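You operate a simulated robot arm through the tools that you are given. There is no shell and no other tool. Be economical: measure what you need, move in short steps, check, and stop when the job is done.

You are at the controls of a simulated two-armed robot. One attempt, no reset.

TASK
Pick up the carton from the upper shelf of the far open bay with one hand, pass it to the other hand and put it on the back of the near bench. Set down upright: carton.
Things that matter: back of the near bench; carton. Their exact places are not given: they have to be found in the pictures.

Only the result counts: the job must be done as asked and must still hold three seconds after the hand-in. Knocking over, shifting, dropping, spilling or breaking anything else fails it.

THE ROBOT
Two 7-joint arms with two-finger parallel grippers on one trunk, on a base that drives. Base frame: it is fixed to the floor where the robot stands at the start and does not move with it; the origin is under the middle of the robot, x ahead of it, y to its left, z up. Units: mm, rad, N and s.
The left shoulder is at the start at [70, 130, 1093], the right one opposite. Places, roughly: back of the near bench [900, 2700, 900]. Payload 1.57 kg a hand.
The tool frame of a hand sits at the grasp point between the pads (the TCP): z along the fingers, y along the line on which they close. The tips reach 30 mm beyond it. Largest opening 80 mm; finger width 17, thickness 12; the body of the gripper, 40 by 82 mm, starts 80 mm behind the TCP.
Orientation is told as [roll, pitch, yaw] about the base's x, y, z axes, in that order, counted from this pose: with the fingers straight down and closing along the base's y, the tool's x points along the base's -x, its y along +y and its z along -z.

THE INTERFACE
- The arms move only by the tool move_arm. It takes "left_rows", "right_rows" or both (then of equal length, played together; a hand with none holds still); each is a list of rows, each a list of 7 numbers: the shift along the base's x, y, z in m, then the turn, a rotation vector about the base's x, y, z in rad, then the gripper command, from -1 (fully open) to 1 (shut), values between in proportion. In form: [[dx, dy, dz, rx, ry, rz, hand], ...]. A call has 1 to 20 rows; each row is the pose to reach, as a shift and turn from the pose commanded when the call began. Each row takes 0.2 s and may step no farther than 50 mm and 0.15 rad from the row before; otherwise, or with a gripper value out of range, the whole call is refused. Where a pose cannot be reached the arm comes as near as it can. A force on the tool above 40 N (or 10 N above the force at the start of the call, whichever is more), or a blocked arm, ends the call early, and 0.2 s more pass. The fingers move at their own pace (about 108 mm/s each) and stop on an object; they squeeze with about 37 N. The grip force told is the motor's: it shows also when the fingers shut on nothing. Time passes only in rows, and 0.2 s behind the last, so rows that repeat a pose let the fingers close. It gives the time, the measured TCP pose, the force on the tool (base axes), the opening and the grip force at its end, in the units of the frame above (readings bear some noise), with the torque about the TCP (base axes, N m) and any sound that the robot's microphone picked up, and new pictures: "pictures" is both (left out), scene, wrist or none (wrist: the cameras of the hands that moved).
- Cameras (640 x 400 px; columns grow to the right, rows downward): "scene" is now at [105.8, -6.7, 1277.4]; the picture's right is [-0.15, -0.99, 0.00], its down [-0.92, 0.14, -0.36] and it looks along [0.36, -0.06, -0.93] (base axes); focal length 258 px, centre (320, 200). "left" rides on the left gripper at [72, 7, -122] in its tool frame; the picture's right is [-0.09, 1.00, 0.00], its down [-0.84, -0.08, -0.54] and it looks along [-0.54, -0.05, 0.84] (tool axes); focal length 238 px, centre (320, 200). "right" rides on the right gripper at [72, -7, -122] in its tool frame; the picture's right is [0.09, 1.00, 0.00], its down [-0.84, 0.08, -0.54] and it looks along [-0.54, 0.05, 0.84] (tool axes); focal length 238 px, centre (320, 200).
- lift_body(by): slides the trunk up (or, below 0, down) by that many mm; the arms and the scene camera ride with it, the base frame stays. It gives what a move gives, with no picture.
- steer(legs): drives the robot by 1 to 6 legs, each [ahead, left, turn to the left] in mm, mm and rad, along the robot's own axes; the way and the turn of a leg run together, so that a leg with both is an arc; at most 1500 mm and 3.142 rad a leg. The arms and the cameras ride along, it lands a little off, and it stops where it bumps. It gives what a move gives, and a new picture of the scene camera.
- turn_head(pan, tilt): turns the head with the scene camera to pan (to the left, within 1.501 rad either way) and tilt (down, from -0.506 to 1.204), counted from straight ahead of the robot. It gives what a move gives, and a new picture of the scene camera.
- measure_at(camera, pixels): for up to 12 pixels [column, row] of the newest picture of that camera ("zoom" is the newest enlarged one), the place [x, y, z] in the base frame of the surface seen there, good to about 3 mm. The clock stands still meanwhile.
- inspect(camera, box): a new picture of the part [left, top, right, bottom] of that camera's present view, enlarged. The clock stands still meanwhile.
- hand_in(): hands the job in; it is judged then, once.

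Work in short steps. Measure before you move; look again where a grasp or a placing could have gone wrong, and mend it. You have 80 turns and 260 pictures in all, those below and enlarged ones among them. Open the grippers and draw the arms clear of the work before you hand the job in, unless the task says otherwise; then end with one line.

The tools are called after "Emit:" as name(argument=value, ...) on one line, values as JSON. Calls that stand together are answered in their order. move_arm: Moves the arms, as the interface text tells. Its arguments: {"type":"object","properties":{"left_rows":{"type":"array","items":{"type":"array","items":{"type":"number"}}},"right_rows":{"type":"array","items":{"type":"array","items":{"type":"number"}}},"pictures":{"type":"string","enum":["both","scene","wrist","none"]}},"required":[]} The other tools are called the same way: lift_body (by) slides the trunk up or down; steer (legs) drives the base; turn_head (pan, tilt) turns the head that bears the scene camera; measure_at (camera, pixels) gives the place of the surface under pixels of a picture; inspect (camera, box) takes an enlarged picture of a part of a camera's view; hand_in () hands the job in.

At the start:

```text
t: 0.0
left_eef_pos: [208.6, 91.9, 729.8]
left_tcp_rot: [0.001, 0.001, 0.001]
left_contact_force: [0.4, -0.6, -0.9]
left_torque: [0.0, -0.01, -0.02]
left_gripper_width: 79.9
left_finger_force: 0.0
right_eef_pos: [212.5, -80.9, 698.0]
right_tcp_rot: [0.0, -0.002, 0.0]
right_contact_force: [-0.2, 0.0, -0.1]
right_torque: [0.04, 0.0, 0.02]
right_gripper_width: 79.9
right_finger_force: 0.0
trunk travel left (down, up): [-731.0, 209.0]
robot x, y, heading: [-0.7, 0.5, 0.007]
head pan, tilt: [-0.155, 1.201]
```

scene: 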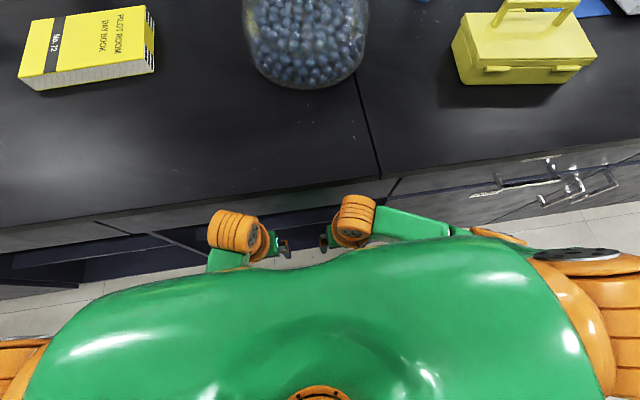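
right: 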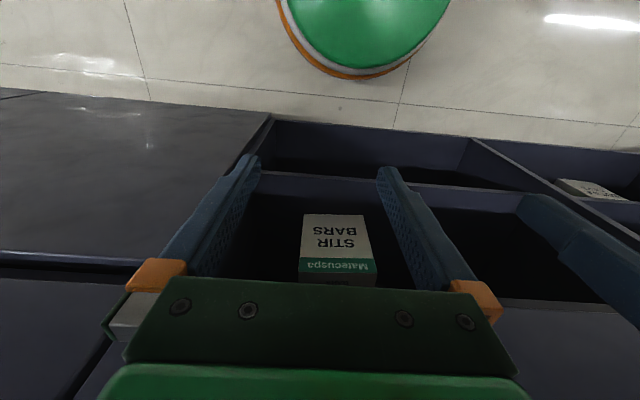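
left: 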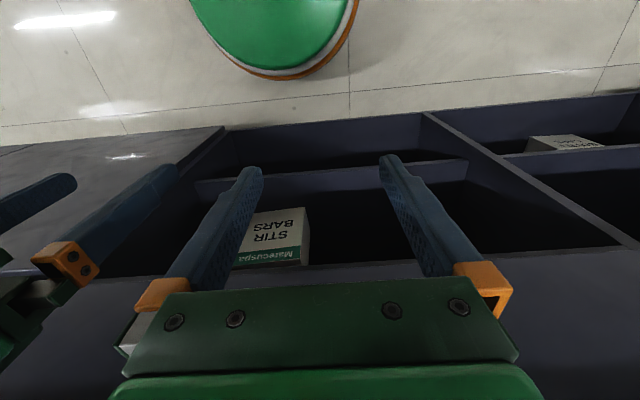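

I'll measure the cartons visible in the wrist pictures, and look around with the head.

Emit:
measure_at(camera="right", pixels=[[335, 235], [338, 268], [590, 186], [330, 185], [380, 135], [268, 120], [420, 295], [560, 305], [470, 140], [150, 250]])

Emit:
measure_at(camera="left", pixels=[[275, 225], [270, 256], [565, 142], [330, 175], [330, 120], [225, 130], [380, 268], [560, 275], [430, 115], [540, 180]])

Emit:
turn_head(pan=0, tilt=0.5)

```text
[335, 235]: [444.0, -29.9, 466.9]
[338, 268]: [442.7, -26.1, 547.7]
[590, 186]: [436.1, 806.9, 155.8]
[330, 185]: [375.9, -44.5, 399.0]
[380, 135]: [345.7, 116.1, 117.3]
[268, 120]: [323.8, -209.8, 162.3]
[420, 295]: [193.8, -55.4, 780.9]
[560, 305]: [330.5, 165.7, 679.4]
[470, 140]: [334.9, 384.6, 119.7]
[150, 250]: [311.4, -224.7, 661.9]
```

```text
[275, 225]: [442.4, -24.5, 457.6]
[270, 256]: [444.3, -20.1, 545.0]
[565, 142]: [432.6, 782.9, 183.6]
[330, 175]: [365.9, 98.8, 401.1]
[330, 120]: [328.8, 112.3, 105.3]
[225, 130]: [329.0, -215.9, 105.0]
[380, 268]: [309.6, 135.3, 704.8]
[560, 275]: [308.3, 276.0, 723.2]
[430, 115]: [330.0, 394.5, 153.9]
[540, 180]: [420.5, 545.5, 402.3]
```

```text
t: 1.1
left_eef_pos: [207.2, 91.1, 729.8]
left_tcp_rot: [0.0, 0.0, -0.001]
left_contact_force: [0.0, -0.2, 1.5]
left_torque: [-0.03, 0.0, 0.02]
left_gripper_width: 80.1
left_finger_force: 0.1
right_eef_pos: [212.6, -79.4, 698.3]
right_tcp_rot: [0.003, 0.0, 0.0]
right_contact_force: [0.4, 0.9, 0.4]
right_torque: [0.02, 0.04, -0.01]
right_gripper_width: 80.0
right_finger_force: 0.0
trunk travel left (down, up): [-731.0, 209.0]
robot x, y, heading: [4.3, -0.8, 0.006]
head pan, tilt: [0.0, 0.499]
```

scene: 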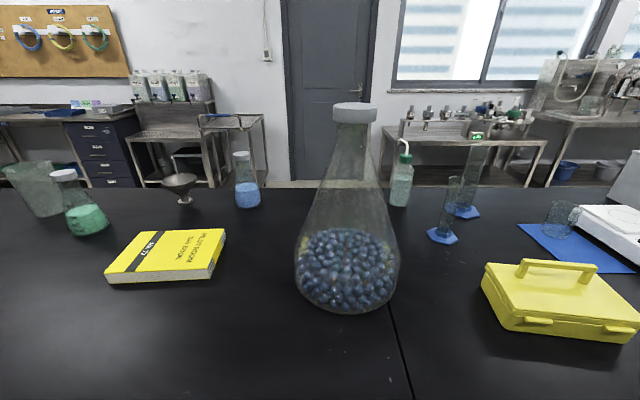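

Bay near y −210..390 has a carton on the upper shelf; another bay lies to the left. I look left and right.

Emit:
turn_head(pan=1.5, tilt=0.5)

Emit:
turn_head(pan=-1.5, tilt=0.5)

Emit:
inspect(camera="left", box=[400, 80, 640, 230])

```text
t: 2.7
left_eef_pos: [207.9, 91.5, 730.5]
left_tcp_rot: [0.0, -0.001, -0.001]
left_contact_force: [0.3, 0.4, 0.7]
left_torque: [-0.01, 0.02, -0.01]
left_gripper_width: 79.9
left_finger_force: 0.0
right_eef_pos: [212.5, -80.2, 698.0]
right_tcp_rot: [0.001, 0.0, 0.0]
right_contact_force: [-0.7, -0.6, 0.3]
right_torque: [0.02, 0.01, 0.01]
right_gripper_width: 79.9
right_finger_force: 0.1
trunk travel left (down, up): [-731.0, 209.0]
robot x, y, heading: [2.2, 1.4, -0.001]
head pan, tilt: [1.499, 0.499]
```

scene: 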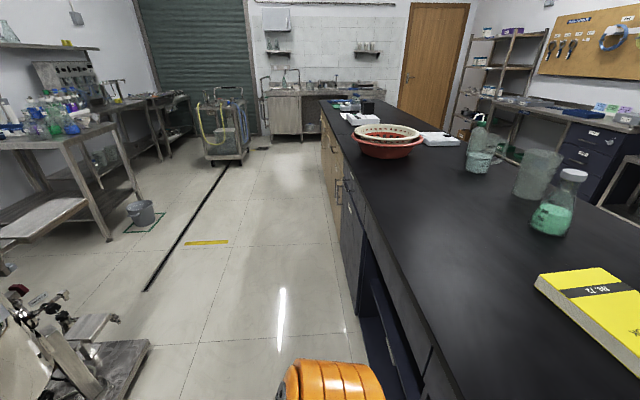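

```text
t: 5.3
left_eef_pos: [207.4, 91.2, 728.3]
left_tcp_rot: [0.0, -0.001, 0.0]
left_contact_force: [0.0, 0.5, 0.2]
left_torque: [0.03, 0.04, 0.02]
left_gripper_width: 80.0
left_finger_force: 0.1
right_eef_pos: [212.0, -80.3, 699.5]
right_tcp_rot: [0.0, 0.001, -0.001]
right_contact_force: [0.1, -0.1, 0.3]
right_torque: [0.03, -0.03, -0.02]
right_gripper_width: 80.0
right_finger_force: 0.1
trunk travel left (down, up): [-731.0, 209.0]
robot x, y, heading: [-1.0, -0.9, 0.005]
head pan, tilt: [-1.499, 0.499]
```

scene: 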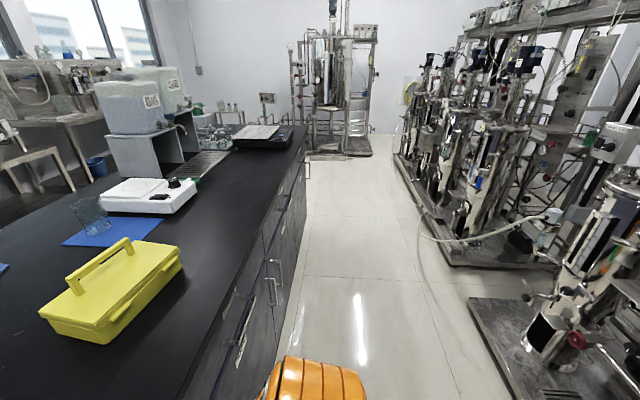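

```text
2.67 times, centred on (520, 155) of left
```

zoom: 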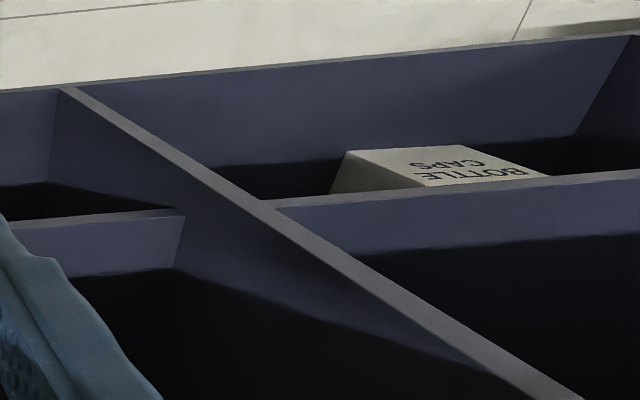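

The far open bay should be the one at y≈390–1000. I back off and slide left to look into it.

Emit:
steer(legs=[[-300, 0, 0], [0, 700, 0]])

Emit:
lift_body(by=-350)

Emit:
turn_head(pan=0, tilt=0.5)

```text
t: 10.7
left_eef_pos: [-82.7, 774.3, 730.3]
left_tcp_rot: [0.0, 0.0, -0.015]
left_contact_force: [-0.8, -1.6, 0.3]
left_torque: [0.0, 0.0, -0.02]
left_gripper_width: 80.0
left_finger_force: 0.0
right_eef_pos: [-79.7, 602.0, 697.5]
right_tcp_rot: [-0.002, 0.0, -0.015]
right_contact_force: [0.2, 0.1, 0.1]
right_torque: [0.0, -0.02, 0.02]
right_gripper_width: 79.9
right_finger_force: 0.0
trunk travel left (down, up): [-731.0, 209.0]
robot x, y, heading: [-288.9, 687.5, -0.02]
head pan, tilt: [-1.499, 0.499]
```

scene: 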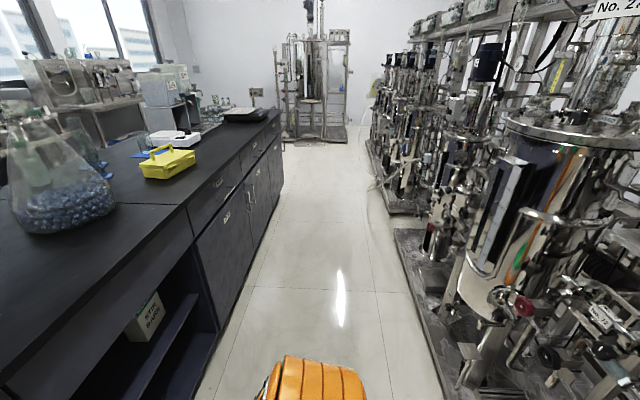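

```text
t: 14.1
left_eef_pos: [-81.4, 773.9, 379.6]
left_tcp_rot: [-0.001, -0.001, -0.015]
left_contact_force: [0.4, 1.0, 0.5]
left_torque: [0.0, 0.03, -0.01]
left_gripper_width: 80.0
left_finger_force: 0.0
right_eef_pos: [-81.0, 601.5, 350.0]
right_tcp_rot: [0.0, 0.0, -0.016]
right_contact_force: [-0.1, -0.3, -0.1]
right_torque: [0.01, 0.0, -0.04]
right_gripper_width: 80.0
right_finger_force: 0.0
trunk travel left (down, up): [-381.0, 559.0]
robot x, y, heading: [-290.9, 684.3, -0.015]
head pan, tilt: [-1.499, 0.499]
```

```text
t: 15.7
left_eef_pos: [-82.3, 774.0, 379.6]
left_tcp_rot: [0.001, 0.0, -0.016]
left_contact_force: [0.4, -1.3, -0.2]
left_torque: [0.03, 0.01, -0.01]
left_gripper_width: 80.1
left_finger_force: 0.0
right_eef_pos: [-79.4, 603.1, 349.2]
right_tcp_rot: [0.0, 0.001, -0.014]
right_contact_force: [1.0, 0.0, 0.4]
right_torque: [0.0, -0.01, 0.02]
right_gripper_width: 79.8
right_finger_force: 0.1
trunk travel left (down, up): [-381.0, 559.0]
robot x, y, heading: [-290.0, 688.2, -0.019]
head pan, tilt: [0.0, 0.499]
```

scene: 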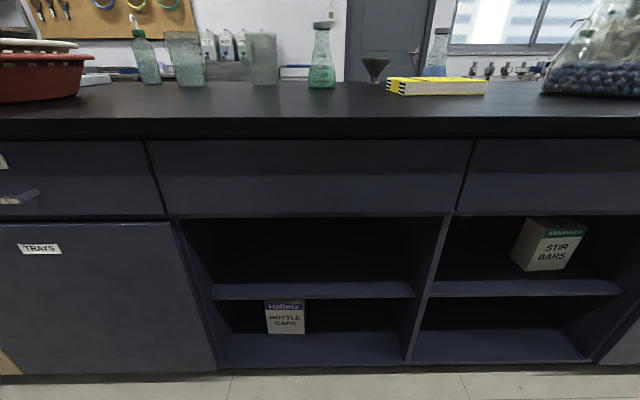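

Only STIR BARS sits on an upper shelf here; the left bay's upper shelf seems empty. I look closer and measure the bay.

Emit:
inspect(camera="scene", box=[160, 200, 640, 380])

Emit:
measure_at(camera="scene", pixels=[[528, 245], [555, 232], [560, 250], [530, 268], [575, 225], [540, 290], [550, 212], [280, 240], [380, 240], [440, 115], [420, 84], [200, 290]])

Emit:
turn_head(pan=1.2, tilt=0.3)

```text
1.33 times, centred on (400, 290) of scene
```

zoom: 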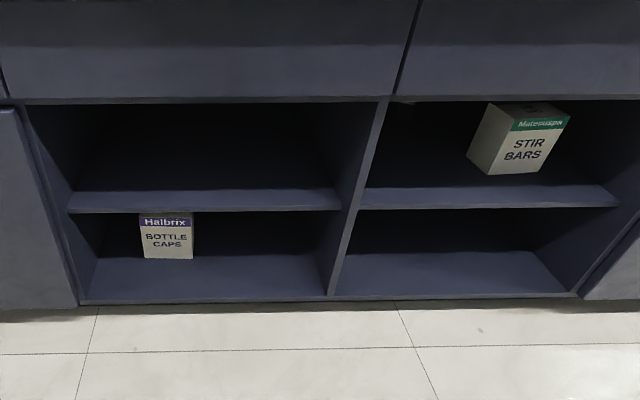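

```text
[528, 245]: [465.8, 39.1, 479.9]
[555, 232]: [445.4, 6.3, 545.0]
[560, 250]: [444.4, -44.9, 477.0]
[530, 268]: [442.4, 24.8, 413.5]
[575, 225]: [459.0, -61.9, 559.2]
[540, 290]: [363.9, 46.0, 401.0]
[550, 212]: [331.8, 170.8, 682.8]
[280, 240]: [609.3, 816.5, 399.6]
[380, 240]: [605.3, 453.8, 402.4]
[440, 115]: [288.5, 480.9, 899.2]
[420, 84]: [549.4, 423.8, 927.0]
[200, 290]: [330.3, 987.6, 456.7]
```

```text
t: 17.1
left_eef_pos: [-80.7, 774.0, 380.1]
left_tcp_rot: [0.0, 0.001, -0.015]
left_contact_force: [0.0, 0.6, 1.1]
left_torque: [0.03, -0.01, 0.02]
left_gripper_width: 80.1
left_finger_force: 0.1
right_eef_pos: [-79.9, 602.1, 348.6]
right_tcp_rot: [0.0, -0.001, -0.017]
right_contact_force: [0.6, 0.5, 0.1]
right_torque: [0.0, 0.0, 0.0]
right_gripper_width: 80.2
right_finger_force: 0.1
trunk travel left (down, up): [-381.0, 559.0]
robot x, y, heading: [-292.2, 685.3, -0.017]
head pan, tilt: [1.201, 0.3]
```

scene: 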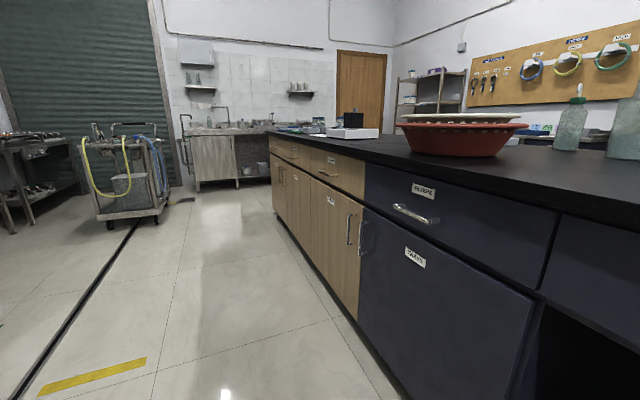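

The near bench is the wood-fronted part at y≈2700; the carton is STIR BARS. I drive in front of it to measure it.

Emit:
steer(legs=[[0, -690, 0.017]])

Emit:
turn_head(pan=0, tilt=0.65)

Emit:
inspect(camera="scene", box=[220, 120, 420, 245])

```text
t: 20.9
left_eef_pos: [-86.9, 78.4, 379.8]
left_tcp_rot: [0.0, 0.0, 0.001]
left_contact_force: [0.1, -0.6, 0.4]
left_torque: [-0.02, 0.03, -0.01]
left_gripper_width: 80.1
left_finger_force: 0.0
right_eef_pos: [-82.8, -92.0, 349.5]
right_tcp_rot: [0.0, 0.0, 0.004]
right_contact_force: [0.2, -0.9, -0.6]
right_torque: [0.04, 0.03, 0.0]
right_gripper_width: 80.0
right_finger_force: 0.1
trunk travel left (down, up): [-381.0, 559.0]
robot x, y, heading: [-293.1, -12.8, 0.001]
head pan, tilt: [1.201, 0.3]
```

scene: 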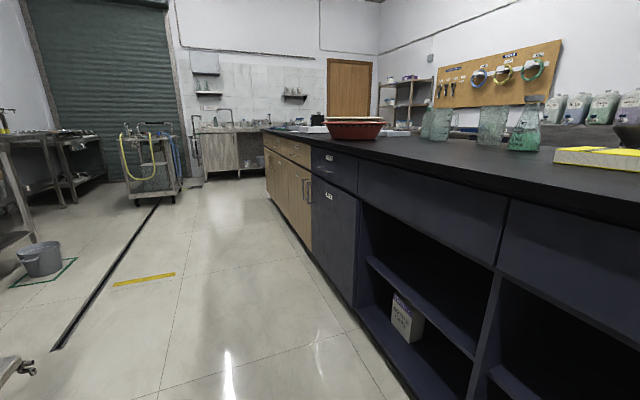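

```text
t: 22.3
left_eef_pos: [-88.0, 78.7, 379.9]
left_tcp_rot: [0.0, 0.0, 0.002]
left_contact_force: [-0.5, -0.5, 0.2]
left_torque: [0.01, 0.02, 0.0]
left_gripper_width: 79.8
left_finger_force: 0.1
right_eef_pos: [-83.1, -92.2, 348.5]
right_tcp_rot: [0.001, 0.001, 0.002]
right_contact_force: [-0.3, 1.0, -0.3]
right_torque: [0.02, -0.01, -0.03]
right_gripper_width: 80.1
right_finger_force: 0.0
trunk travel left (down, up): [-381.0, 559.0]
robot x, y, heading: [-296.3, -13.8, 0.004]
head pan, tilt: [0.0, 0.649]
```

scene: 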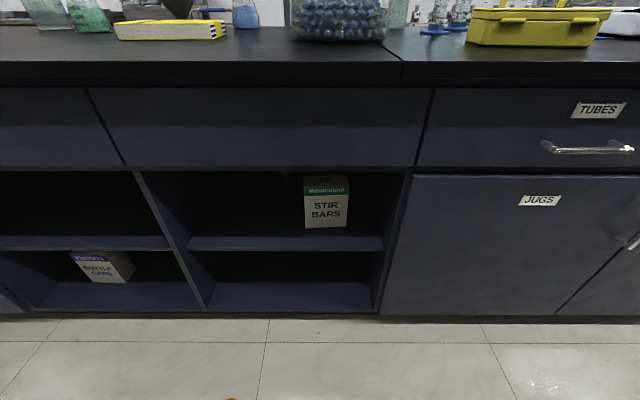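

```text
3.20 times, centred on (320, 182) of scene
```

zoom: 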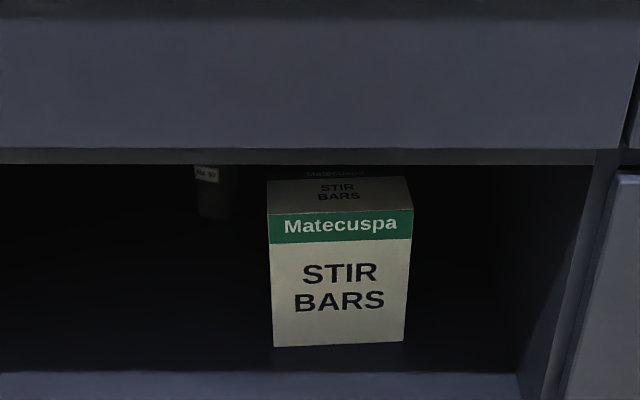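

I measure carton corners, plus the dark object behind to its left.

Emit:
measure_at(camera="zoom", pixels=[[277, 342], [400, 338], [272, 250], [407, 245], [271, 218], [410, 214], [275, 184], [400, 182], [215, 205], [207, 175], [340, 155], [450, 370]])

```text
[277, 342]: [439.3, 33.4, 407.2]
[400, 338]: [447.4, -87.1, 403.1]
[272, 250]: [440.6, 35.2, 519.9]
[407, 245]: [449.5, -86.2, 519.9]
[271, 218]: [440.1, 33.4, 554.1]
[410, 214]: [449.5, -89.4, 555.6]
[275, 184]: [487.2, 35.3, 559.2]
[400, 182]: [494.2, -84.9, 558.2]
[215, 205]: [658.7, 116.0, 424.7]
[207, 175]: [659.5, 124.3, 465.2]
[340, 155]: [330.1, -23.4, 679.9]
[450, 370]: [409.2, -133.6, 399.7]
```

The carton is ~123 wide (y −88…35), 158 high, front face x≈440–449. I check its depth on the top face.

Emit:
measure_at(camera="zoom", pixels=[[340, 200], [340, 186], [340, 180], [340, 176], [340, 172], [340, 168], [340, 166], [300, 178], [380, 178], [268, 200], [268, 240]])

```text
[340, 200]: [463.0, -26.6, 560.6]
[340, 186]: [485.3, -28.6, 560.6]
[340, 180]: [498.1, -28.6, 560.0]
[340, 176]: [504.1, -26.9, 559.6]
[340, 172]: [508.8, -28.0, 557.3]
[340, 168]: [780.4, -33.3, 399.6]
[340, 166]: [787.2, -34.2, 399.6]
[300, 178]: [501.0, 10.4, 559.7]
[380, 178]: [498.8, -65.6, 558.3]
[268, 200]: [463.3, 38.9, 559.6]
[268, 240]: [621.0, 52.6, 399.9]
```

Depth ≈66 mm, so I'll grip it front-to-back, hand pointing −y from its left. First I turn the left hand into that pose here in free space.

Emit:
move_arm(left_rows=[[0.01, 0.01, 0.01, -0.0864, 0.0864, 0.0864, -1], [0.02, 0.02, 0.02, -0.1728, 0.1728, 0.1728, -1], [0.03, 0.03, 0.03, -0.2591, 0.2591, 0.2591, -1], [0.04, 0.04, 0.04, -0.3455, 0.3455, 0.3455, -1], [0.05, 0.05, 0.05, -0.4319, 0.4319, 0.4319, -1], [0.06, 0.06, 0.06, -0.5182, 0.5182, 0.5182, -1], [0.07, 0.07, 0.07, -0.6046, 0.6046, 0.6046, -1], [0.08, 0.08, 0.08, -0.691, 0.691, 0.691, -1], [0.09, 0.08, 0.09, -0.7774, 0.7774, 0.7774, -1], [0.1, 0.08, 0.1, -0.8637, 0.8637, 0.8637, -1], [0.1, 0.08, 0.1, -0.9501, 0.9501, 0.9501, -1], [0.1, 0.08, 0.1, -1.0365, 1.0365, 1.0365, -1], [0.1, 0.08, 0.1, -1.1228, 1.1228, 1.1228, -1], [0.1, 0.08, 0.1, -1.2092, 1.2092, 1.2092, -1], [0.1, 0.08, 0.1, -1.2092, 1.2092, 1.2092, -1]], pictures="both")

```text
t: 22.9
left_eef_pos: [-86.3, 151.9, 366.5]
left_tcp_rot: [0.066, 0.108, 0.09]
left_contact_force: [-0.1, -1.0, 0.2]
left_torque: [0.02, -0.01, 0.03]
left_gripper_width: 79.9
left_finger_force: 0.1
left hand out of reach, approached as far as the arm can: row 1, 2
right_eef_pos: [-82.7, -92.2, 347.8]
right_tcp_rot: [0.0, -0.002, 0.003]
right_contact_force: [1.1, -0.1, 0.4]
right_torque: [-0.03, -0.01, -0.01]
right_gripper_width: 80.0
right_finger_force: 0.1
trunk travel left (down, up): [-381.0, 559.0]
robot x, y, heading: [-294.0, -11.4, 0.0]
head pan, tilt: [0.0, 0.649]
stopped in row 2 (left hand): the arm was blocked; the commanded pose is now the measured one
```

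scene: 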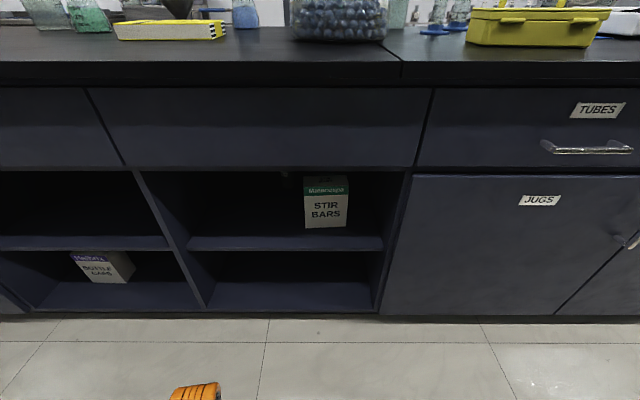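
left: 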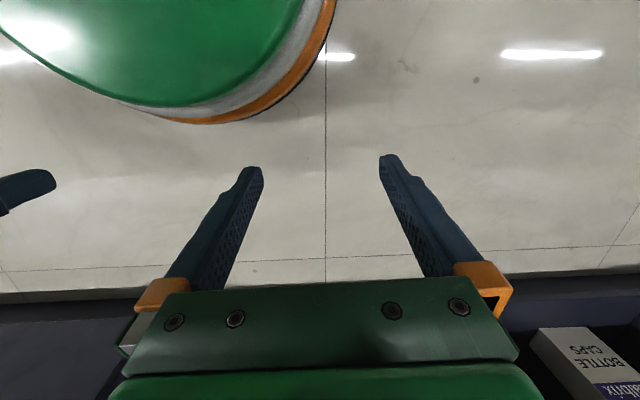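

The combined turn was out of reach there; I first bring the hand higher and more forward without turning.

Emit:
move_arm(left_rows=[[0.02, 0, 0.04, 0, 0, 0, -1], [0.04, 0, 0.08, 0, 0, 0, -1], [0.06, 0, 0.12, 0, 0, 0, -1], [0.08, 0, 0.15, 0, 0, 0, -1], [0.1, 0, 0.18, 0, 0, 0, -1], [0.1, 0, 0.18, 0, 0, 0, -1]], pictures="none")

```text
t: 23.3
left_eef_pos: [-81.4, 211.9, 382.4]
left_tcp_rot: [0.233, 0.109, 0.074]
left_contact_force: [0.5, -0.3, -0.8]
left_torque: [0.0, -0.02, 0.01]
left_gripper_width: 80.2
left_finger_force: 0.0
left hand out of reach, approached as far as the arm can: row 1, 2
right_eef_pos: [-82.9, -93.4, 349.2]
right_tcp_rot: [0.0, 0.002, 0.002]
right_contact_force: [0.6, -0.3, 0.6]
right_torque: [0.02, 0.01, 0.0]
right_gripper_width: 79.9
right_finger_force: 0.1
trunk travel left (down, up): [-381.0, 559.0]
robot x, y, heading: [-292.0, -13.8, 0.004]
head pan, tilt: [0.0, 0.649]
stopped in row 2 (left hand): the arm was blocked; the commanded pose is now the measured one
```

The arm appears folded to its limit, so I stretch forward instead of up.

Emit:
move_arm(left_rows=[[0.04, 0, -0.01, 0, 0, 0, -1], [0.08, 0, -0.02, 0, 0, 0, -1], [0.12, 0, -0.02, 0, 0, 0, -1], [0.12, 0, -0.02, 0, 0, 0, -1]], pictures="none")

```text
t: 24.3
left_eef_pos: [40.5, 207.8, 362.9]
left_tcp_rot: [0.227, 0.107, 0.074]
left_contact_force: [-0.7, 0.2, -0.6]
left_torque: [-0.04, -0.01, -0.04]
left_gripper_width: 80.0
left_finger_force: 0.1
right_eef_pos: [-82.8, -93.6, 349.5]
right_tcp_rot: [0.001, 0.001, 0.003]
right_contact_force: [0.8, -0.5, -0.2]
right_torque: [0.01, -0.03, -0.01]
right_gripper_width: 79.8
right_finger_force: 0.1
trunk travel left (down, up): [-381.0, 559.0]
robot x, y, heading: [-296.5, -13.6, 0.003]
head pan, tilt: [0.0, 0.649]
```

That works; now forward and up.

Emit:
move_arm(left_rows=[[0.03, 0, 0.03, 0, 0, 0, -1], [0.06, 0, 0.06, 0, 0, 0, -1], [0.09, 0, 0.09, 0, 0, 0, -1], [0.12, 0, 0.12, 0, 0, 0, -1], [0.12, 0, 0.12, 0, 0, 0, -1]], pictures="none")

```text
t: 25.5
left_eef_pos: [160.8, 208.5, 482.6]
left_tcp_rot: [0.226, 0.105, 0.074]
left_contact_force: [-0.3, -0.4, 0.0]
left_torque: [0.0, -0.03, 0.01]
left_gripper_width: 80.2
left_finger_force: 0.1
right_eef_pos: [-82.8, -94.1, 347.7]
right_tcp_rot: [0.0, 0.002, 0.005]
right_contact_force: [-0.6, 0.5, 0.5]
right_torque: [-0.02, -0.02, 0.02]
right_gripper_width: 80.2
right_finger_force: 0.1
trunk travel left (down, up): [-381.0, 559.0]
robot x, y, heading: [-295.9, -13.4, 0.002]
head pan, tilt: [0.0, 0.649]
```

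Now I turn the hand to point −y, moving it toward the centre meanwhile.

Emit:
move_arm(left_rows=[[0, -0.007, 0, -0.0874, 0.0645, 0.0916, -1], [0, -0.015, 0, -0.1748, 0.1289, 0.1831, -1], [0, -0.022, 0, -0.2622, 0.1934, 0.2747, -1], [0, -0.029, 0, -0.3497, 0.2578, 0.3663, -1], [0, -0.037, 0, -0.4371, 0.3223, 0.4578, -1], [0, -0.044, 0, -0.5245, 0.3868, 0.5494, -1], [0, -0.051, 0, -0.6119, 0.4512, 0.641, -1], [0, -0.059, 0, -0.6993, 0.5157, 0.7325, -1], [0, -0.066, 0, -0.7867, 0.5801, 0.8241, -1], [0, -0.073, 0, -0.8741, 0.6446, 0.9157, -1], [0, -0.081, 0, -0.9615, 0.7091, 1.0072, -1], [0, -0.088, 0, -1.049, 0.7735, 1.0988, -1], [0, -0.095, 0, -1.1364, 0.838, 1.1904, -1], [0, -0.103, 0, -1.2238, 0.9024, 1.2819, -1], [0, -0.11, 0, -1.3112, 0.9669, 1.3735, -1], [0, -0.11, 0, -1.3112, 0.9669, 1.3735, -1]], pictures="both")

```text
t: 28.9
left_eef_pos: [104.4, 79.0, 513.6]
left_tcp_rot: [-2.917, 1.569, -1.345]
left_contact_force: [-0.9, -1.4, 0.4]
left_torque: [0.0, 0.03, 0.0]
left_gripper_width: 80.0
left_finger_force: 0.1
left hand out of reach, approached as far as the arm can: row 1, 2, 3, 4, 5, 6, 7, 8, 9, 10, 11, 12, 13, 14, 15, 16
right_eef_pos: [-81.9, -92.4, 348.1]
right_tcp_rot: [0.001, 0.002, 0.003]
right_contact_force: [0.2, -0.2, 0.6]
right_torque: [-0.04, 0.0, 0.01]
right_gripper_width: 79.9
right_finger_force: 0.1
trunk travel left (down, up): [-381.0, 559.0]
robot x, y, heading: [-296.1, -13.9, 0.003]
head pan, tilt: [0.0, 0.649]
```

scene: 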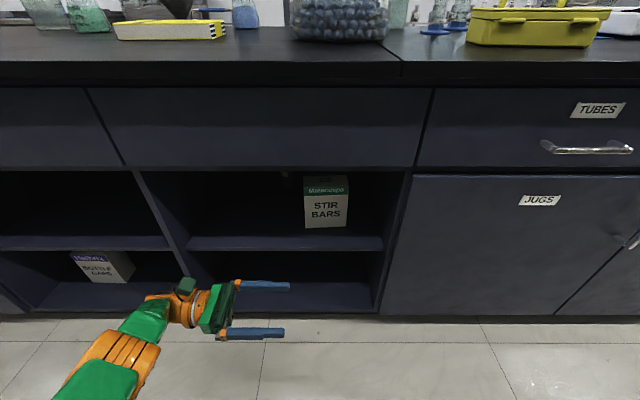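
left: 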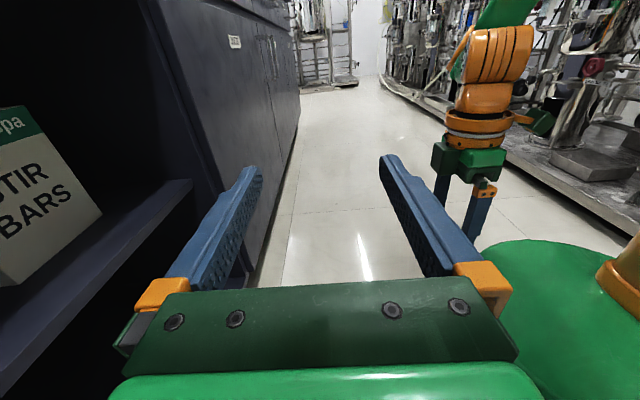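

Orientation reached but reach is limited (~425 mm shoulder to wrist). I need the trunk lower and the robot close; I measure the base's front extent.

Emit:
measure_at(camera="left", pixels=[[485, 250], [500, 300], [520, 345], [560, 245], [470, 262], [250, 380], [20, 290], [90, 220]])

```text
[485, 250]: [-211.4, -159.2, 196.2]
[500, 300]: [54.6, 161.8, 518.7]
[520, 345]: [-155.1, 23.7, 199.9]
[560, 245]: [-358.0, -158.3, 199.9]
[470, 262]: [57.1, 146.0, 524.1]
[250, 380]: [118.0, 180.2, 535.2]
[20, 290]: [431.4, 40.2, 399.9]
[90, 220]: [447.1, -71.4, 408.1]
```

I lower the trunk by 110, then raise the left hand to z≈510.

Emit:
lift_body(by=-110)

Emit:
move_arm(left_rows=[[0, 0, 0.035, 0, 0, 0, -1], [0, 0, 0.07, 0, 0, 0, -1], [0, 0, 0.107, 0, 0, 0, -1], [0, 0, 0.107, 0, 0, 0, -1]], pictures="scene")

```text
t: 30.3
left_eef_pos: [105.9, 78.9, 402.4]
left_tcp_rot: [-2.199, 1.569, -0.629]
left_contact_force: [-1.1, -0.4, 0.4]
left_torque: [0.04, 0.03, 0.0]
left_gripper_width: 79.9
left_finger_force: 0.1
right_eef_pos: [-82.9, -92.7, 238.7]
right_tcp_rot: [0.0, 0.002, 0.004]
right_contact_force: [-0.8, -0.3, 0.5]
right_torque: [0.01, -0.01, 0.0]
right_gripper_width: 80.0
right_finger_force: 0.2
trunk travel left (down, up): [-271.0, 669.0]
robot x, y, heading: [-292.0, -15.5, 0.006]
head pan, tilt: [0.0, 0.649]
```

```text
t: 31.3
left_eef_pos: [142.0, 57.8, 498.0]
left_tcp_rot: [-2.077, 1.568, -0.507]
left_contact_force: [-0.6, -0.3, 1.1]
left_torque: [-0.01, 0.0, 0.01]
left_gripper_width: 79.8
left_finger_force: 0.1
left hand out of reach, approached as far as the arm can: row 1, 2, 3, 4
right_eef_pos: [-82.6, -92.7, 238.3]
right_tcp_rot: [-0.001, 0.001, 0.005]
right_contact_force: [0.6, 0.5, -0.3]
right_torque: [-0.01, 0.0, 0.01]
right_gripper_width: 80.1
right_finger_force: 0.1
trunk travel left (down, up): [-271.0, 669.0]
robot x, y, heading: [-293.3, -12.4, -0.001]
head pan, tilt: [0.0, 0.649]
```

scene: 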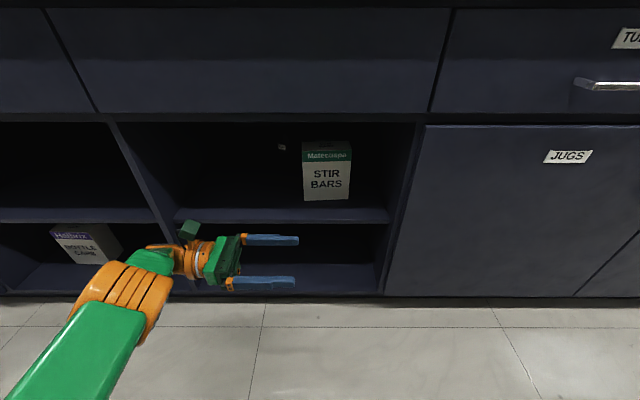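

I measure wrist and elbow positions to judge clearance.

Emit:
measure_at(camera="scene", pixels=[[190, 232], [160, 250], [150, 265], [110, 280], [145, 320], [80, 350], [225, 260], [200, 245], [130, 275]])

```text
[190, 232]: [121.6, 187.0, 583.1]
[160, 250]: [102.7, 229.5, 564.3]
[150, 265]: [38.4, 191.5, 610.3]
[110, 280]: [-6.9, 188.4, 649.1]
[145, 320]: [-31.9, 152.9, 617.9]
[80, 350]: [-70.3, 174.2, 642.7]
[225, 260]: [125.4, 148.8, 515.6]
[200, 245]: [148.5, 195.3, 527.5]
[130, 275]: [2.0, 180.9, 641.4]
```

Clearances work. I retract the hand slightly off its limit, then slide left 75 mm.

Emit:
move_arm(left_rows=[[-0.025, -0.02, 0, 0, 0, 0, -1], [-0.05, -0.035, 0, 0, 0, 0, -1], [-0.05, -0.035, 0, 0, 0, 0, -1]], pictures="none")

Emit:
steer(legs=[[0, 75, 0]])

```text
t: 32.1
left_eef_pos: [116.4, 12.0, 482.0]
left_tcp_rot: [-1.629, 1.568, -0.061]
left_contact_force: [-1.1, 0.7, 0.1]
left_torque: [0.02, -0.02, -0.01]
left_gripper_width: 80.1
left_finger_force: 0.0
left hand out of reach, approached as far as the arm can: row 1, 2, 3
right_eef_pos: [-82.8, -91.8, 237.8]
right_tcp_rot: [0.0, 0.002, 0.004]
right_contact_force: [0.0, 0.4, 0.0]
right_torque: [0.0, 0.02, -0.04]
right_gripper_width: 80.0
right_finger_force: 0.1
trunk travel left (down, up): [-271.0, 669.0]
robot x, y, heading: [-294.2, -10.3, 0.002]
head pan, tilt: [0.0, 0.649]
```

```text
t: 33.2
left_eef_pos: [118.0, 87.2, 483.4]
left_tcp_rot: [-1.78, 1.569, -0.212]
left_contact_force: [0.1, 1.2, -0.5]
left_torque: [0.01, 0.0, 0.01]
left_gripper_width: 80.1
left_finger_force: 0.0
right_eef_pos: [-82.4, -18.2, 239.2]
right_tcp_rot: [0.001, 0.001, 0.003]
right_contact_force: [0.4, -0.2, 0.7]
right_torque: [-0.04, 0.02, 0.04]
right_gripper_width: 80.4
right_finger_force: 0.1
trunk travel left (down, up): [-271.0, 669.0]
robot x, y, heading: [-293.9, 61.4, 0.004]
head pan, tilt: [0.0, 0.649]
```

scene: 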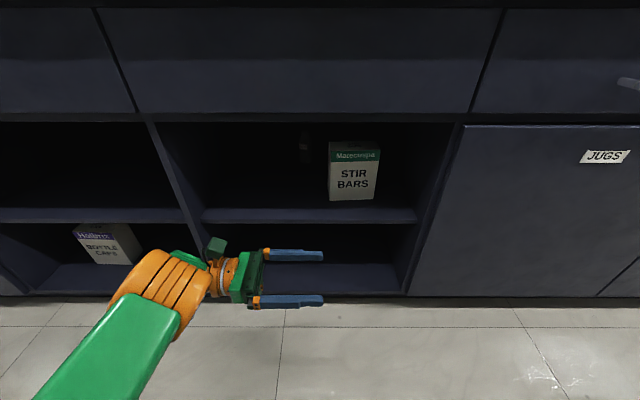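

Arm lateral range is tight, so I'll use the base for the slide. I shift left 40 and drive ahead 330, then check with the wrist camera.

Emit:
steer(legs=[[0, 40, 0], [330, 0, 0]])

Emit:
inspect(camera="left", box=[0, 0, 640, 400])

```text
t: 35.8
left_eef_pos: [441.4, 127.2, 484.3]
left_tcp_rot: [-1.649, 1.57, -0.081]
left_contact_force: [-1.0, -0.5, 0.4]
left_torque: [-0.01, 0.01, -0.02]
left_gripper_width: 79.9
left_finger_force: 0.0
right_eef_pos: [239.9, 22.5, 239.2]
right_tcp_rot: [-0.001, 0.001, 0.002]
right_contact_force: [-0.9, -0.1, -0.3]
right_torque: [0.0, -0.01, -0.03]
right_gripper_width: 79.9
right_finger_force: 0.1
trunk travel left (down, up): [-271.0, 669.0]
robot x, y, heading: [27.1, 103.5, 0.006]
head pan, tilt: [0.0, 0.649]
```

scene: 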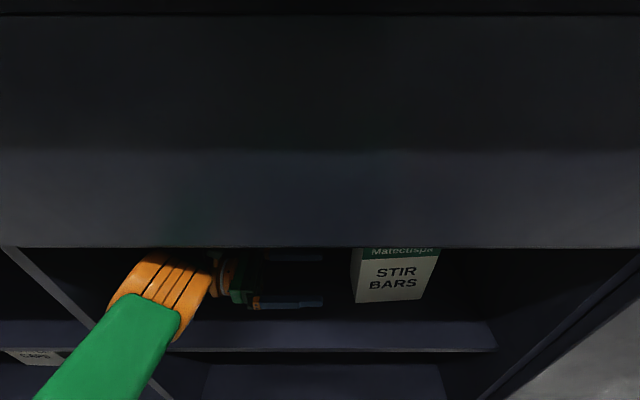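

```text
1.00 times, centred on (320, 200) of left (not enlarged: the box is as wide or as high as the picture)
```

zoom: 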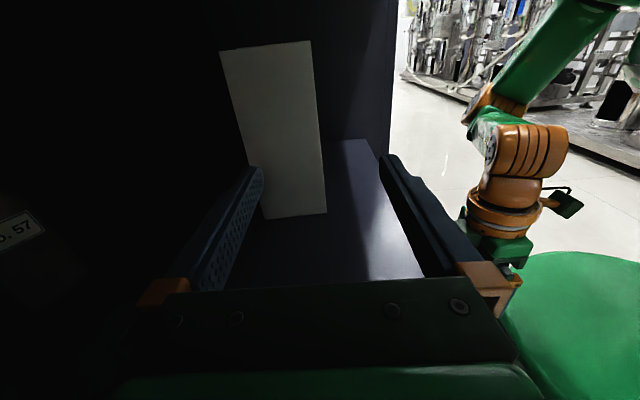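

Carton's left face is in view between the fingers. I measure its edges and the dark labelled object at left.

Emit:
measure_at(camera="zoom", pixels=[[225, 55], [308, 45], [240, 110], [316, 110], [250, 155], [321, 160], [268, 214], [324, 210], [20, 230], [110, 240], [60, 340], [390, 230]])

```text
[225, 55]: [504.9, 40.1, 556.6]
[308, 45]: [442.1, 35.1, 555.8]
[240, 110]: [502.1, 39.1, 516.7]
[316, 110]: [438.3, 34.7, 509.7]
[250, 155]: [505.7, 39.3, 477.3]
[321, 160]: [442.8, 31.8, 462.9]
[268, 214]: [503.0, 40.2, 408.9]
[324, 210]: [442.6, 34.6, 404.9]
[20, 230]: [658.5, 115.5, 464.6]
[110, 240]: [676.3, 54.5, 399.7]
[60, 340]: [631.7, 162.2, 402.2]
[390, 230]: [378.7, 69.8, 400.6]
```

I shift right 40, turn left 0.075 to align with the carton's yaw (0.077), and go ahead 28.

Emit:
steer(legs=[[0, -40, 0], [0, 0, 0.073], [28, 0, 0]])

Emit:
inspect(camera="left", box=[100, 0, 500, 300])

```text
t: 37.6
left_eef_pos: [465.2, 120.1, 483.4]
left_tcp_rot: [-1.65, 1.567, -0.007]
left_contact_force: [-0.3, 0.6, 0.3]
left_torque: [0.01, -0.01, -0.01]
left_gripper_width: 80.2
left_finger_force: 0.0
right_eef_pos: [273.9, 1.3, 239.4]
right_tcp_rot: [0.0, 0.001, 0.077]
right_contact_force: [1.0, 0.7, -0.6]
right_torque: [0.0, 0.01, 0.06]
right_gripper_width: 79.9
right_finger_force: 0.0
trunk travel left (down, up): [-271.0, 669.0]
robot x, y, heading: [56.6, 67.2, 0.079]
head pan, tilt: [0.0, 0.649]
```

scene: 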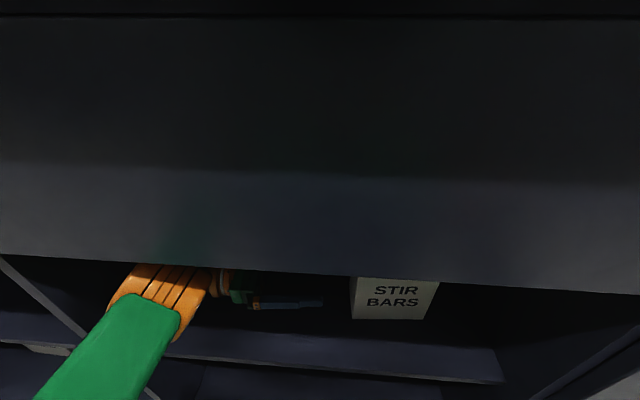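

```text
1.33 times, centred on (300, 150) of left
```

zoom: 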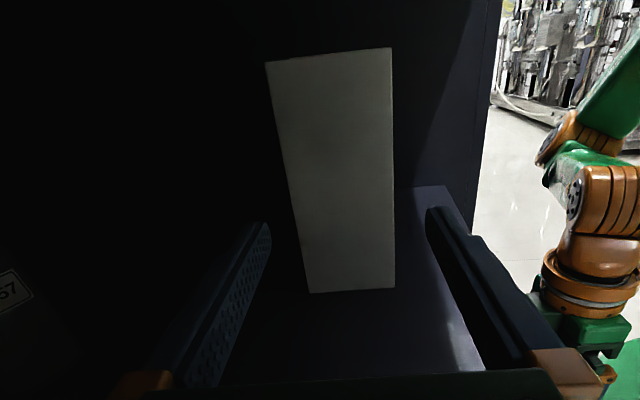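

Fingers bracket the carton (mid ≈ 349 vs carton ≈ 345). I slide right 60 and check.

Emit:
steer(legs=[[1, -60, 0]])

Emit:
inspect(camera="left", box=[100, 0, 500, 300])

```text
t: 38.5
left_eef_pos: [471.7, 61.9, 482.5]
left_tcp_rot: [-1.492, 1.568, 0.149]
left_contact_force: [0.5, 0.6, -0.4]
left_torque: [0.01, 0.0, 0.02]
left_gripper_width: 79.9
left_finger_force: 0.0
right_eef_pos: [279.2, -59.0, 237.4]
right_tcp_rot: [-0.002, 0.002, 0.077]
right_contact_force: [-0.3, -0.8, -0.1]
right_torque: [0.0, -0.01, 0.0]
right_gripper_width: 80.0
right_finger_force: 0.1
trunk travel left (down, up): [-271.0, 669.0]
robot x, y, heading: [61.4, 4.3, 0.073]
head pan, tilt: [0.0, 0.649]
```

scene: 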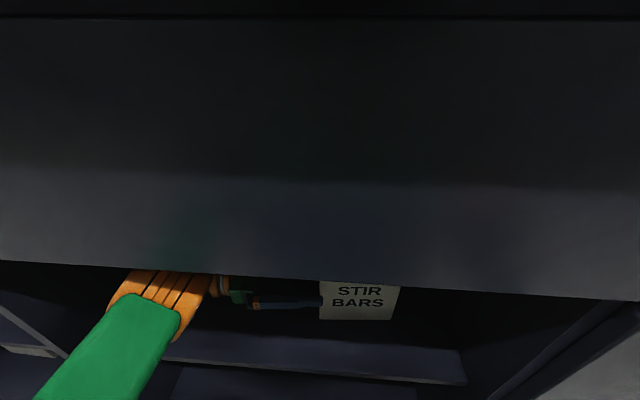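

```text
1.33 times, centred on (300, 150) of left
```

zoom: 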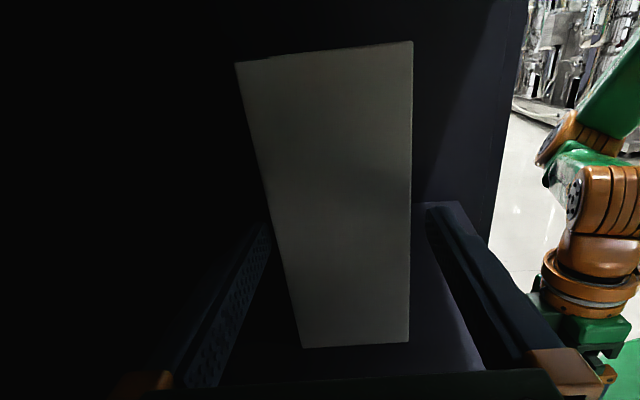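

Well centred. I slide 47 more so the TCP is at y≈14, then close with a small force check.

Emit:
steer(legs=[[0, -47, 0]])

Emit:
move_arm(left_rows=[[0, 0, 0, 0, 0, 0, 0.2], [0, 0, 0, 0, 0, 0, 1], [0, 0, 0, 0, 0, 0, 1], [0, 0, 0, 0, 0, 0, 1]], pictures="both")

```text
t: 39.4
left_eef_pos: [474.9, 13.8, 483.3]
left_tcp_rot: [-1.526, 1.569, 0.119]
left_contact_force: [0.9, 0.0, -0.2]
left_torque: [-0.03, -0.01, 0.01]
left_gripper_width: 80.1
left_finger_force: 0.1
right_eef_pos: [283.0, -105.4, 236.7]
right_tcp_rot: [0.001, 0.002, 0.077]
right_contact_force: [0.6, 0.5, -0.2]
right_torque: [0.01, 0.04, 0.0]
right_gripper_width: 79.8
right_finger_force: 0.1
trunk travel left (down, up): [-271.0, 669.0]
robot x, y, heading: [66.0, -44.1, 0.078]
head pan, tilt: [0.0, 0.649]
```

scene: 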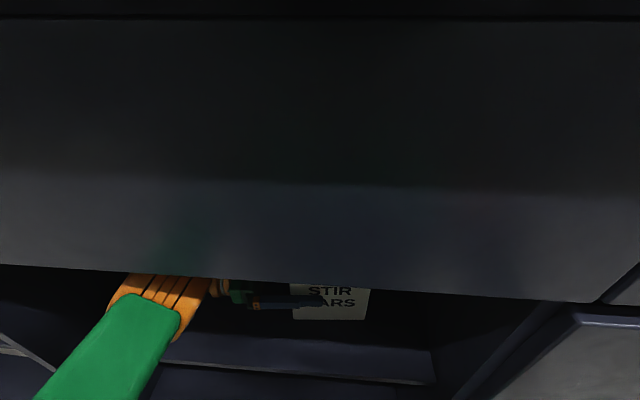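

```text
t: 40.4
left_eef_pos: [474.8, 13.8, 483.9]
left_tcp_rot: [-1.845, 1.569, -0.2]
left_contact_force: [1.6, 0.2, 1.7]
left_torque: [-0.19, 0.0, 0.1]
left_gripper_width: 69.7
left_finger_force: 36.5
right_eef_pos: [283.1, -106.2, 238.5]
right_tcp_rot: [0.0, 0.0, 0.077]
right_contact_force: [-0.6, 1.1, -0.5]
right_torque: [-0.06, 0.0, 0.0]
right_gripper_width: 80.2
right_finger_force: 0.1
trunk travel left (down, up): [-271.0, 669.0]
robot x, y, heading: [65.5, -43.6, 0.078]
head pan, tilt: [0.0, 0.649]
```

scene: 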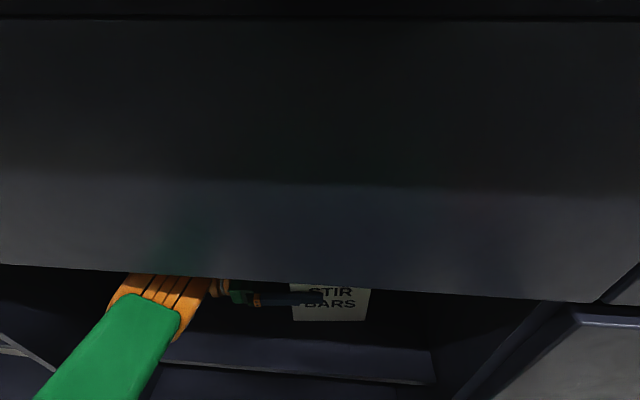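
left: 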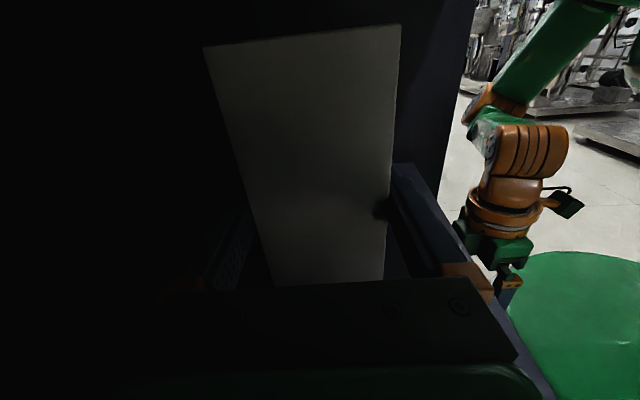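

Gripped (69.7 mm, 36 N). I lift by trunk 20 mm (elbow has limited headroom) and check.

Emit:
lift_body(by=20)

Emit:
inspect(camera="left", box=[100, 0, 500, 300])

Emit:
inspect(camera="scene", box=[0, 200, 400, 400])

```text
t: 41.1
left_eef_pos: [468.5, 12.9, 485.6]
left_tcp_rot: [1.816, 1.539, -2.828]
left_contact_force: [3.9, -1.8, 4.3]
left_torque: [0.18, -0.42, -0.15]
left_gripper_width: 69.6
left_finger_force: 36.6
right_eef_pos: [280.4, -107.6, 251.5]
right_tcp_rot: [-0.006, 0.006, 0.077]
right_contact_force: [0.3, 0.1, 0.7]
right_torque: [0.0, 0.01, -0.01]
right_gripper_width: 80.1
right_finger_force: 0.1
trunk travel left (down, up): [-291.0, 649.0]
robot x, y, heading: [63.5, -45.1, 0.076]
head pan, tilt: [0.0, 0.649]
```

```text
1.33 times, centred on (300, 150) of left
```

zoom: 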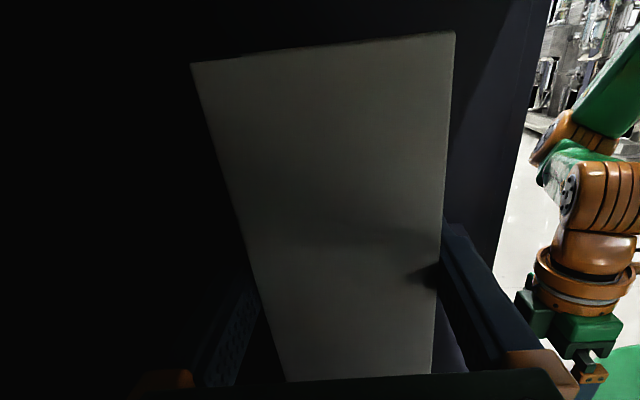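

```text
1.60 times, centred on (200, 300) of scene
```

zoom: 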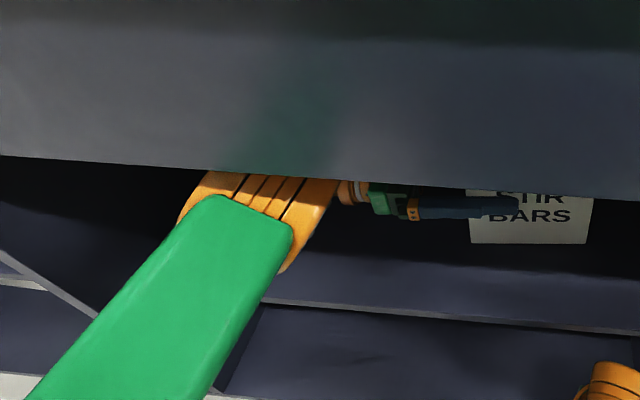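

The elbow touches the drawer's underside (TCP rose only 2 mm). I lower the trunk back and raise with the arm instead.

Emit:
lift_body(by=-20)

Emit:
move_arm(left_rows=[[0, 0, 0.01, 0, 0, 0, 1], [0, 0, 0.02, 0, 0, 0, 1], [0, 0, 0.02, 0, 0, 0, 1]], pictures="wrist")

```text
t: 41.8
left_eef_pos: [477.9, 17.5, 487.2]
left_tcp_rot: [-1.362, 1.568, 0.287]
left_contact_force: [-0.1, -0.1, -2.6]
left_torque: [0.15, -0.01, -0.02]
left_gripper_width: 69.5
left_finger_force: 37.4
right_eef_pos: [285.8, -104.3, 241.9]
right_tcp_rot: [-0.001, 0.001, 0.076]
right_contact_force: [-0.4, 0.8, 0.3]
right_torque: [0.0, -0.02, -0.02]
right_gripper_width: 79.9
right_finger_force: 0.0
trunk travel left (down, up): [-271.0, 669.0]
robot x, y, heading: [68.1, -37.9, 0.072]
head pan, tilt: [0.0, 0.649]
```

```text
t: 42.6
left_eef_pos: [480.6, 15.7, 491.6]
left_tcp_rot: [1.902, 1.55, -2.737]
left_contact_force: [-0.1, -1.3, -2.7]
left_torque: [0.14, 0.0, -0.04]
left_gripper_width: 69.7
left_finger_force: 37.0
left hand out of reach, approached as far as the arm can: row 1, 2, 3
right_eef_pos: [282.7, -104.5, 234.9]
right_tcp_rot: [-0.008, 0.011, 0.077]
right_contact_force: [0.5, 0.4, -1.0]
right_torque: [0.02, 0.0, -0.01]
right_gripper_width: 80.1
right_finger_force: 0.0
trunk travel left (down, up): [-271.0, 669.0]
robot x, y, heading: [63.0, -42.3, 0.075]
head pan, tilt: [0.0, 0.649]
```

left: 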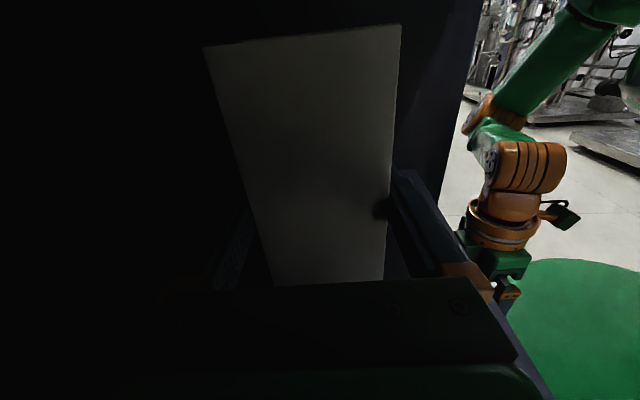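

Reading suggests the carton's weight (~3 N) is now carried. I measure the carton's top corners to verify it rose and is level.

Emit:
measure_at(camera="left", pixels=[[210, 50], [397, 30], [300, 42], [275, 280], [380, 278], [390, 175]])

Emit:
measure_at(camera="scene", pixels=[[120, 285], [160, 272], [180, 277], [140, 280], [100, 340], [200, 285]])

```text
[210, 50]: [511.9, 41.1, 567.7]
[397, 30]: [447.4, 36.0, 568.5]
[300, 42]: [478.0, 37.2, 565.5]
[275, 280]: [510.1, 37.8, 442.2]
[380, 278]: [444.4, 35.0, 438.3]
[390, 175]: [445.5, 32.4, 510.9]
```

```text
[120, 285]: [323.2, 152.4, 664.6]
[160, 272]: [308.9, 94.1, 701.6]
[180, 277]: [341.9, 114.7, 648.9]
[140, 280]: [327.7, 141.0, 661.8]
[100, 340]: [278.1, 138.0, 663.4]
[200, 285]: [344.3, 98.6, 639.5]
```

Carton rose ~9 mm. I back off 60 mm so the elbow leaves the drawer's underside.

Emit:
steer(legs=[[-60, 0, 0]])

Emit:
inspect(camera="left", box=[0, 0, 640, 400])

Emit:
measure_at(camera="left", pixels=[[210, 50], [397, 30], [300, 42], [275, 280], [380, 278], [390, 175]])

```text
t: 43.5
left_eef_pos: [420.2, 5.5, 502.1]
left_tcp_rot: [-0.614, 1.568, 1.033]
left_contact_force: [0.2, 0.0, -2.7]
left_torque: [0.09, 0.0, 0.01]
left_gripper_width: 69.9
left_finger_force: 37.3
right_eef_pos: [222.9, -111.5, 239.7]
right_tcp_rot: [0.001, 0.002, 0.079]
right_contact_force: [0.1, 0.6, -1.2]
right_torque: [-0.01, -0.01, 0.01]
right_gripper_width: 80.1
right_finger_force: 0.0
trunk travel left (down, up): [-271.0, 669.0]
robot x, y, heading: [5.8, -47.2, 0.08]
head pan, tilt: [0.0, 0.649]
```

scene: 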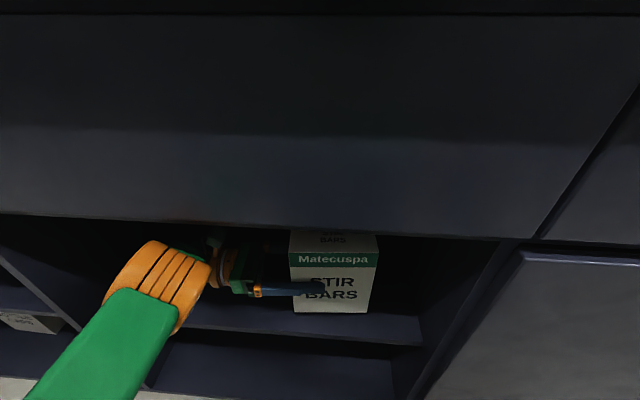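

```text
1.00 times, centred on (320, 200) of left (not enlarged: the box is as wide or as high as the picture)
```

zoom: 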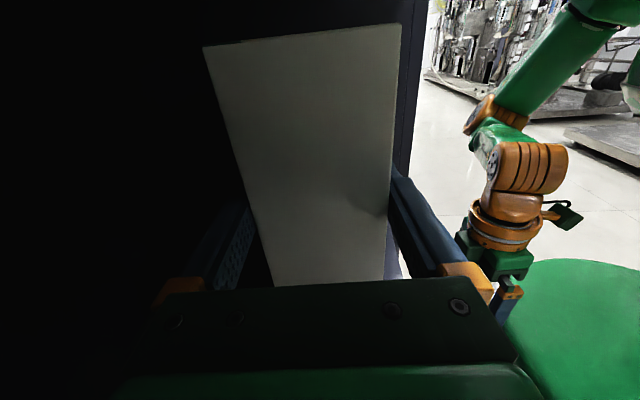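

```text
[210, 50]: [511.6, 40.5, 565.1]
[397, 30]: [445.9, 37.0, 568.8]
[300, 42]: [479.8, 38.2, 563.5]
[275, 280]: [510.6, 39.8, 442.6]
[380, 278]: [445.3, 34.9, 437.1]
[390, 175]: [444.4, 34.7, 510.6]
```

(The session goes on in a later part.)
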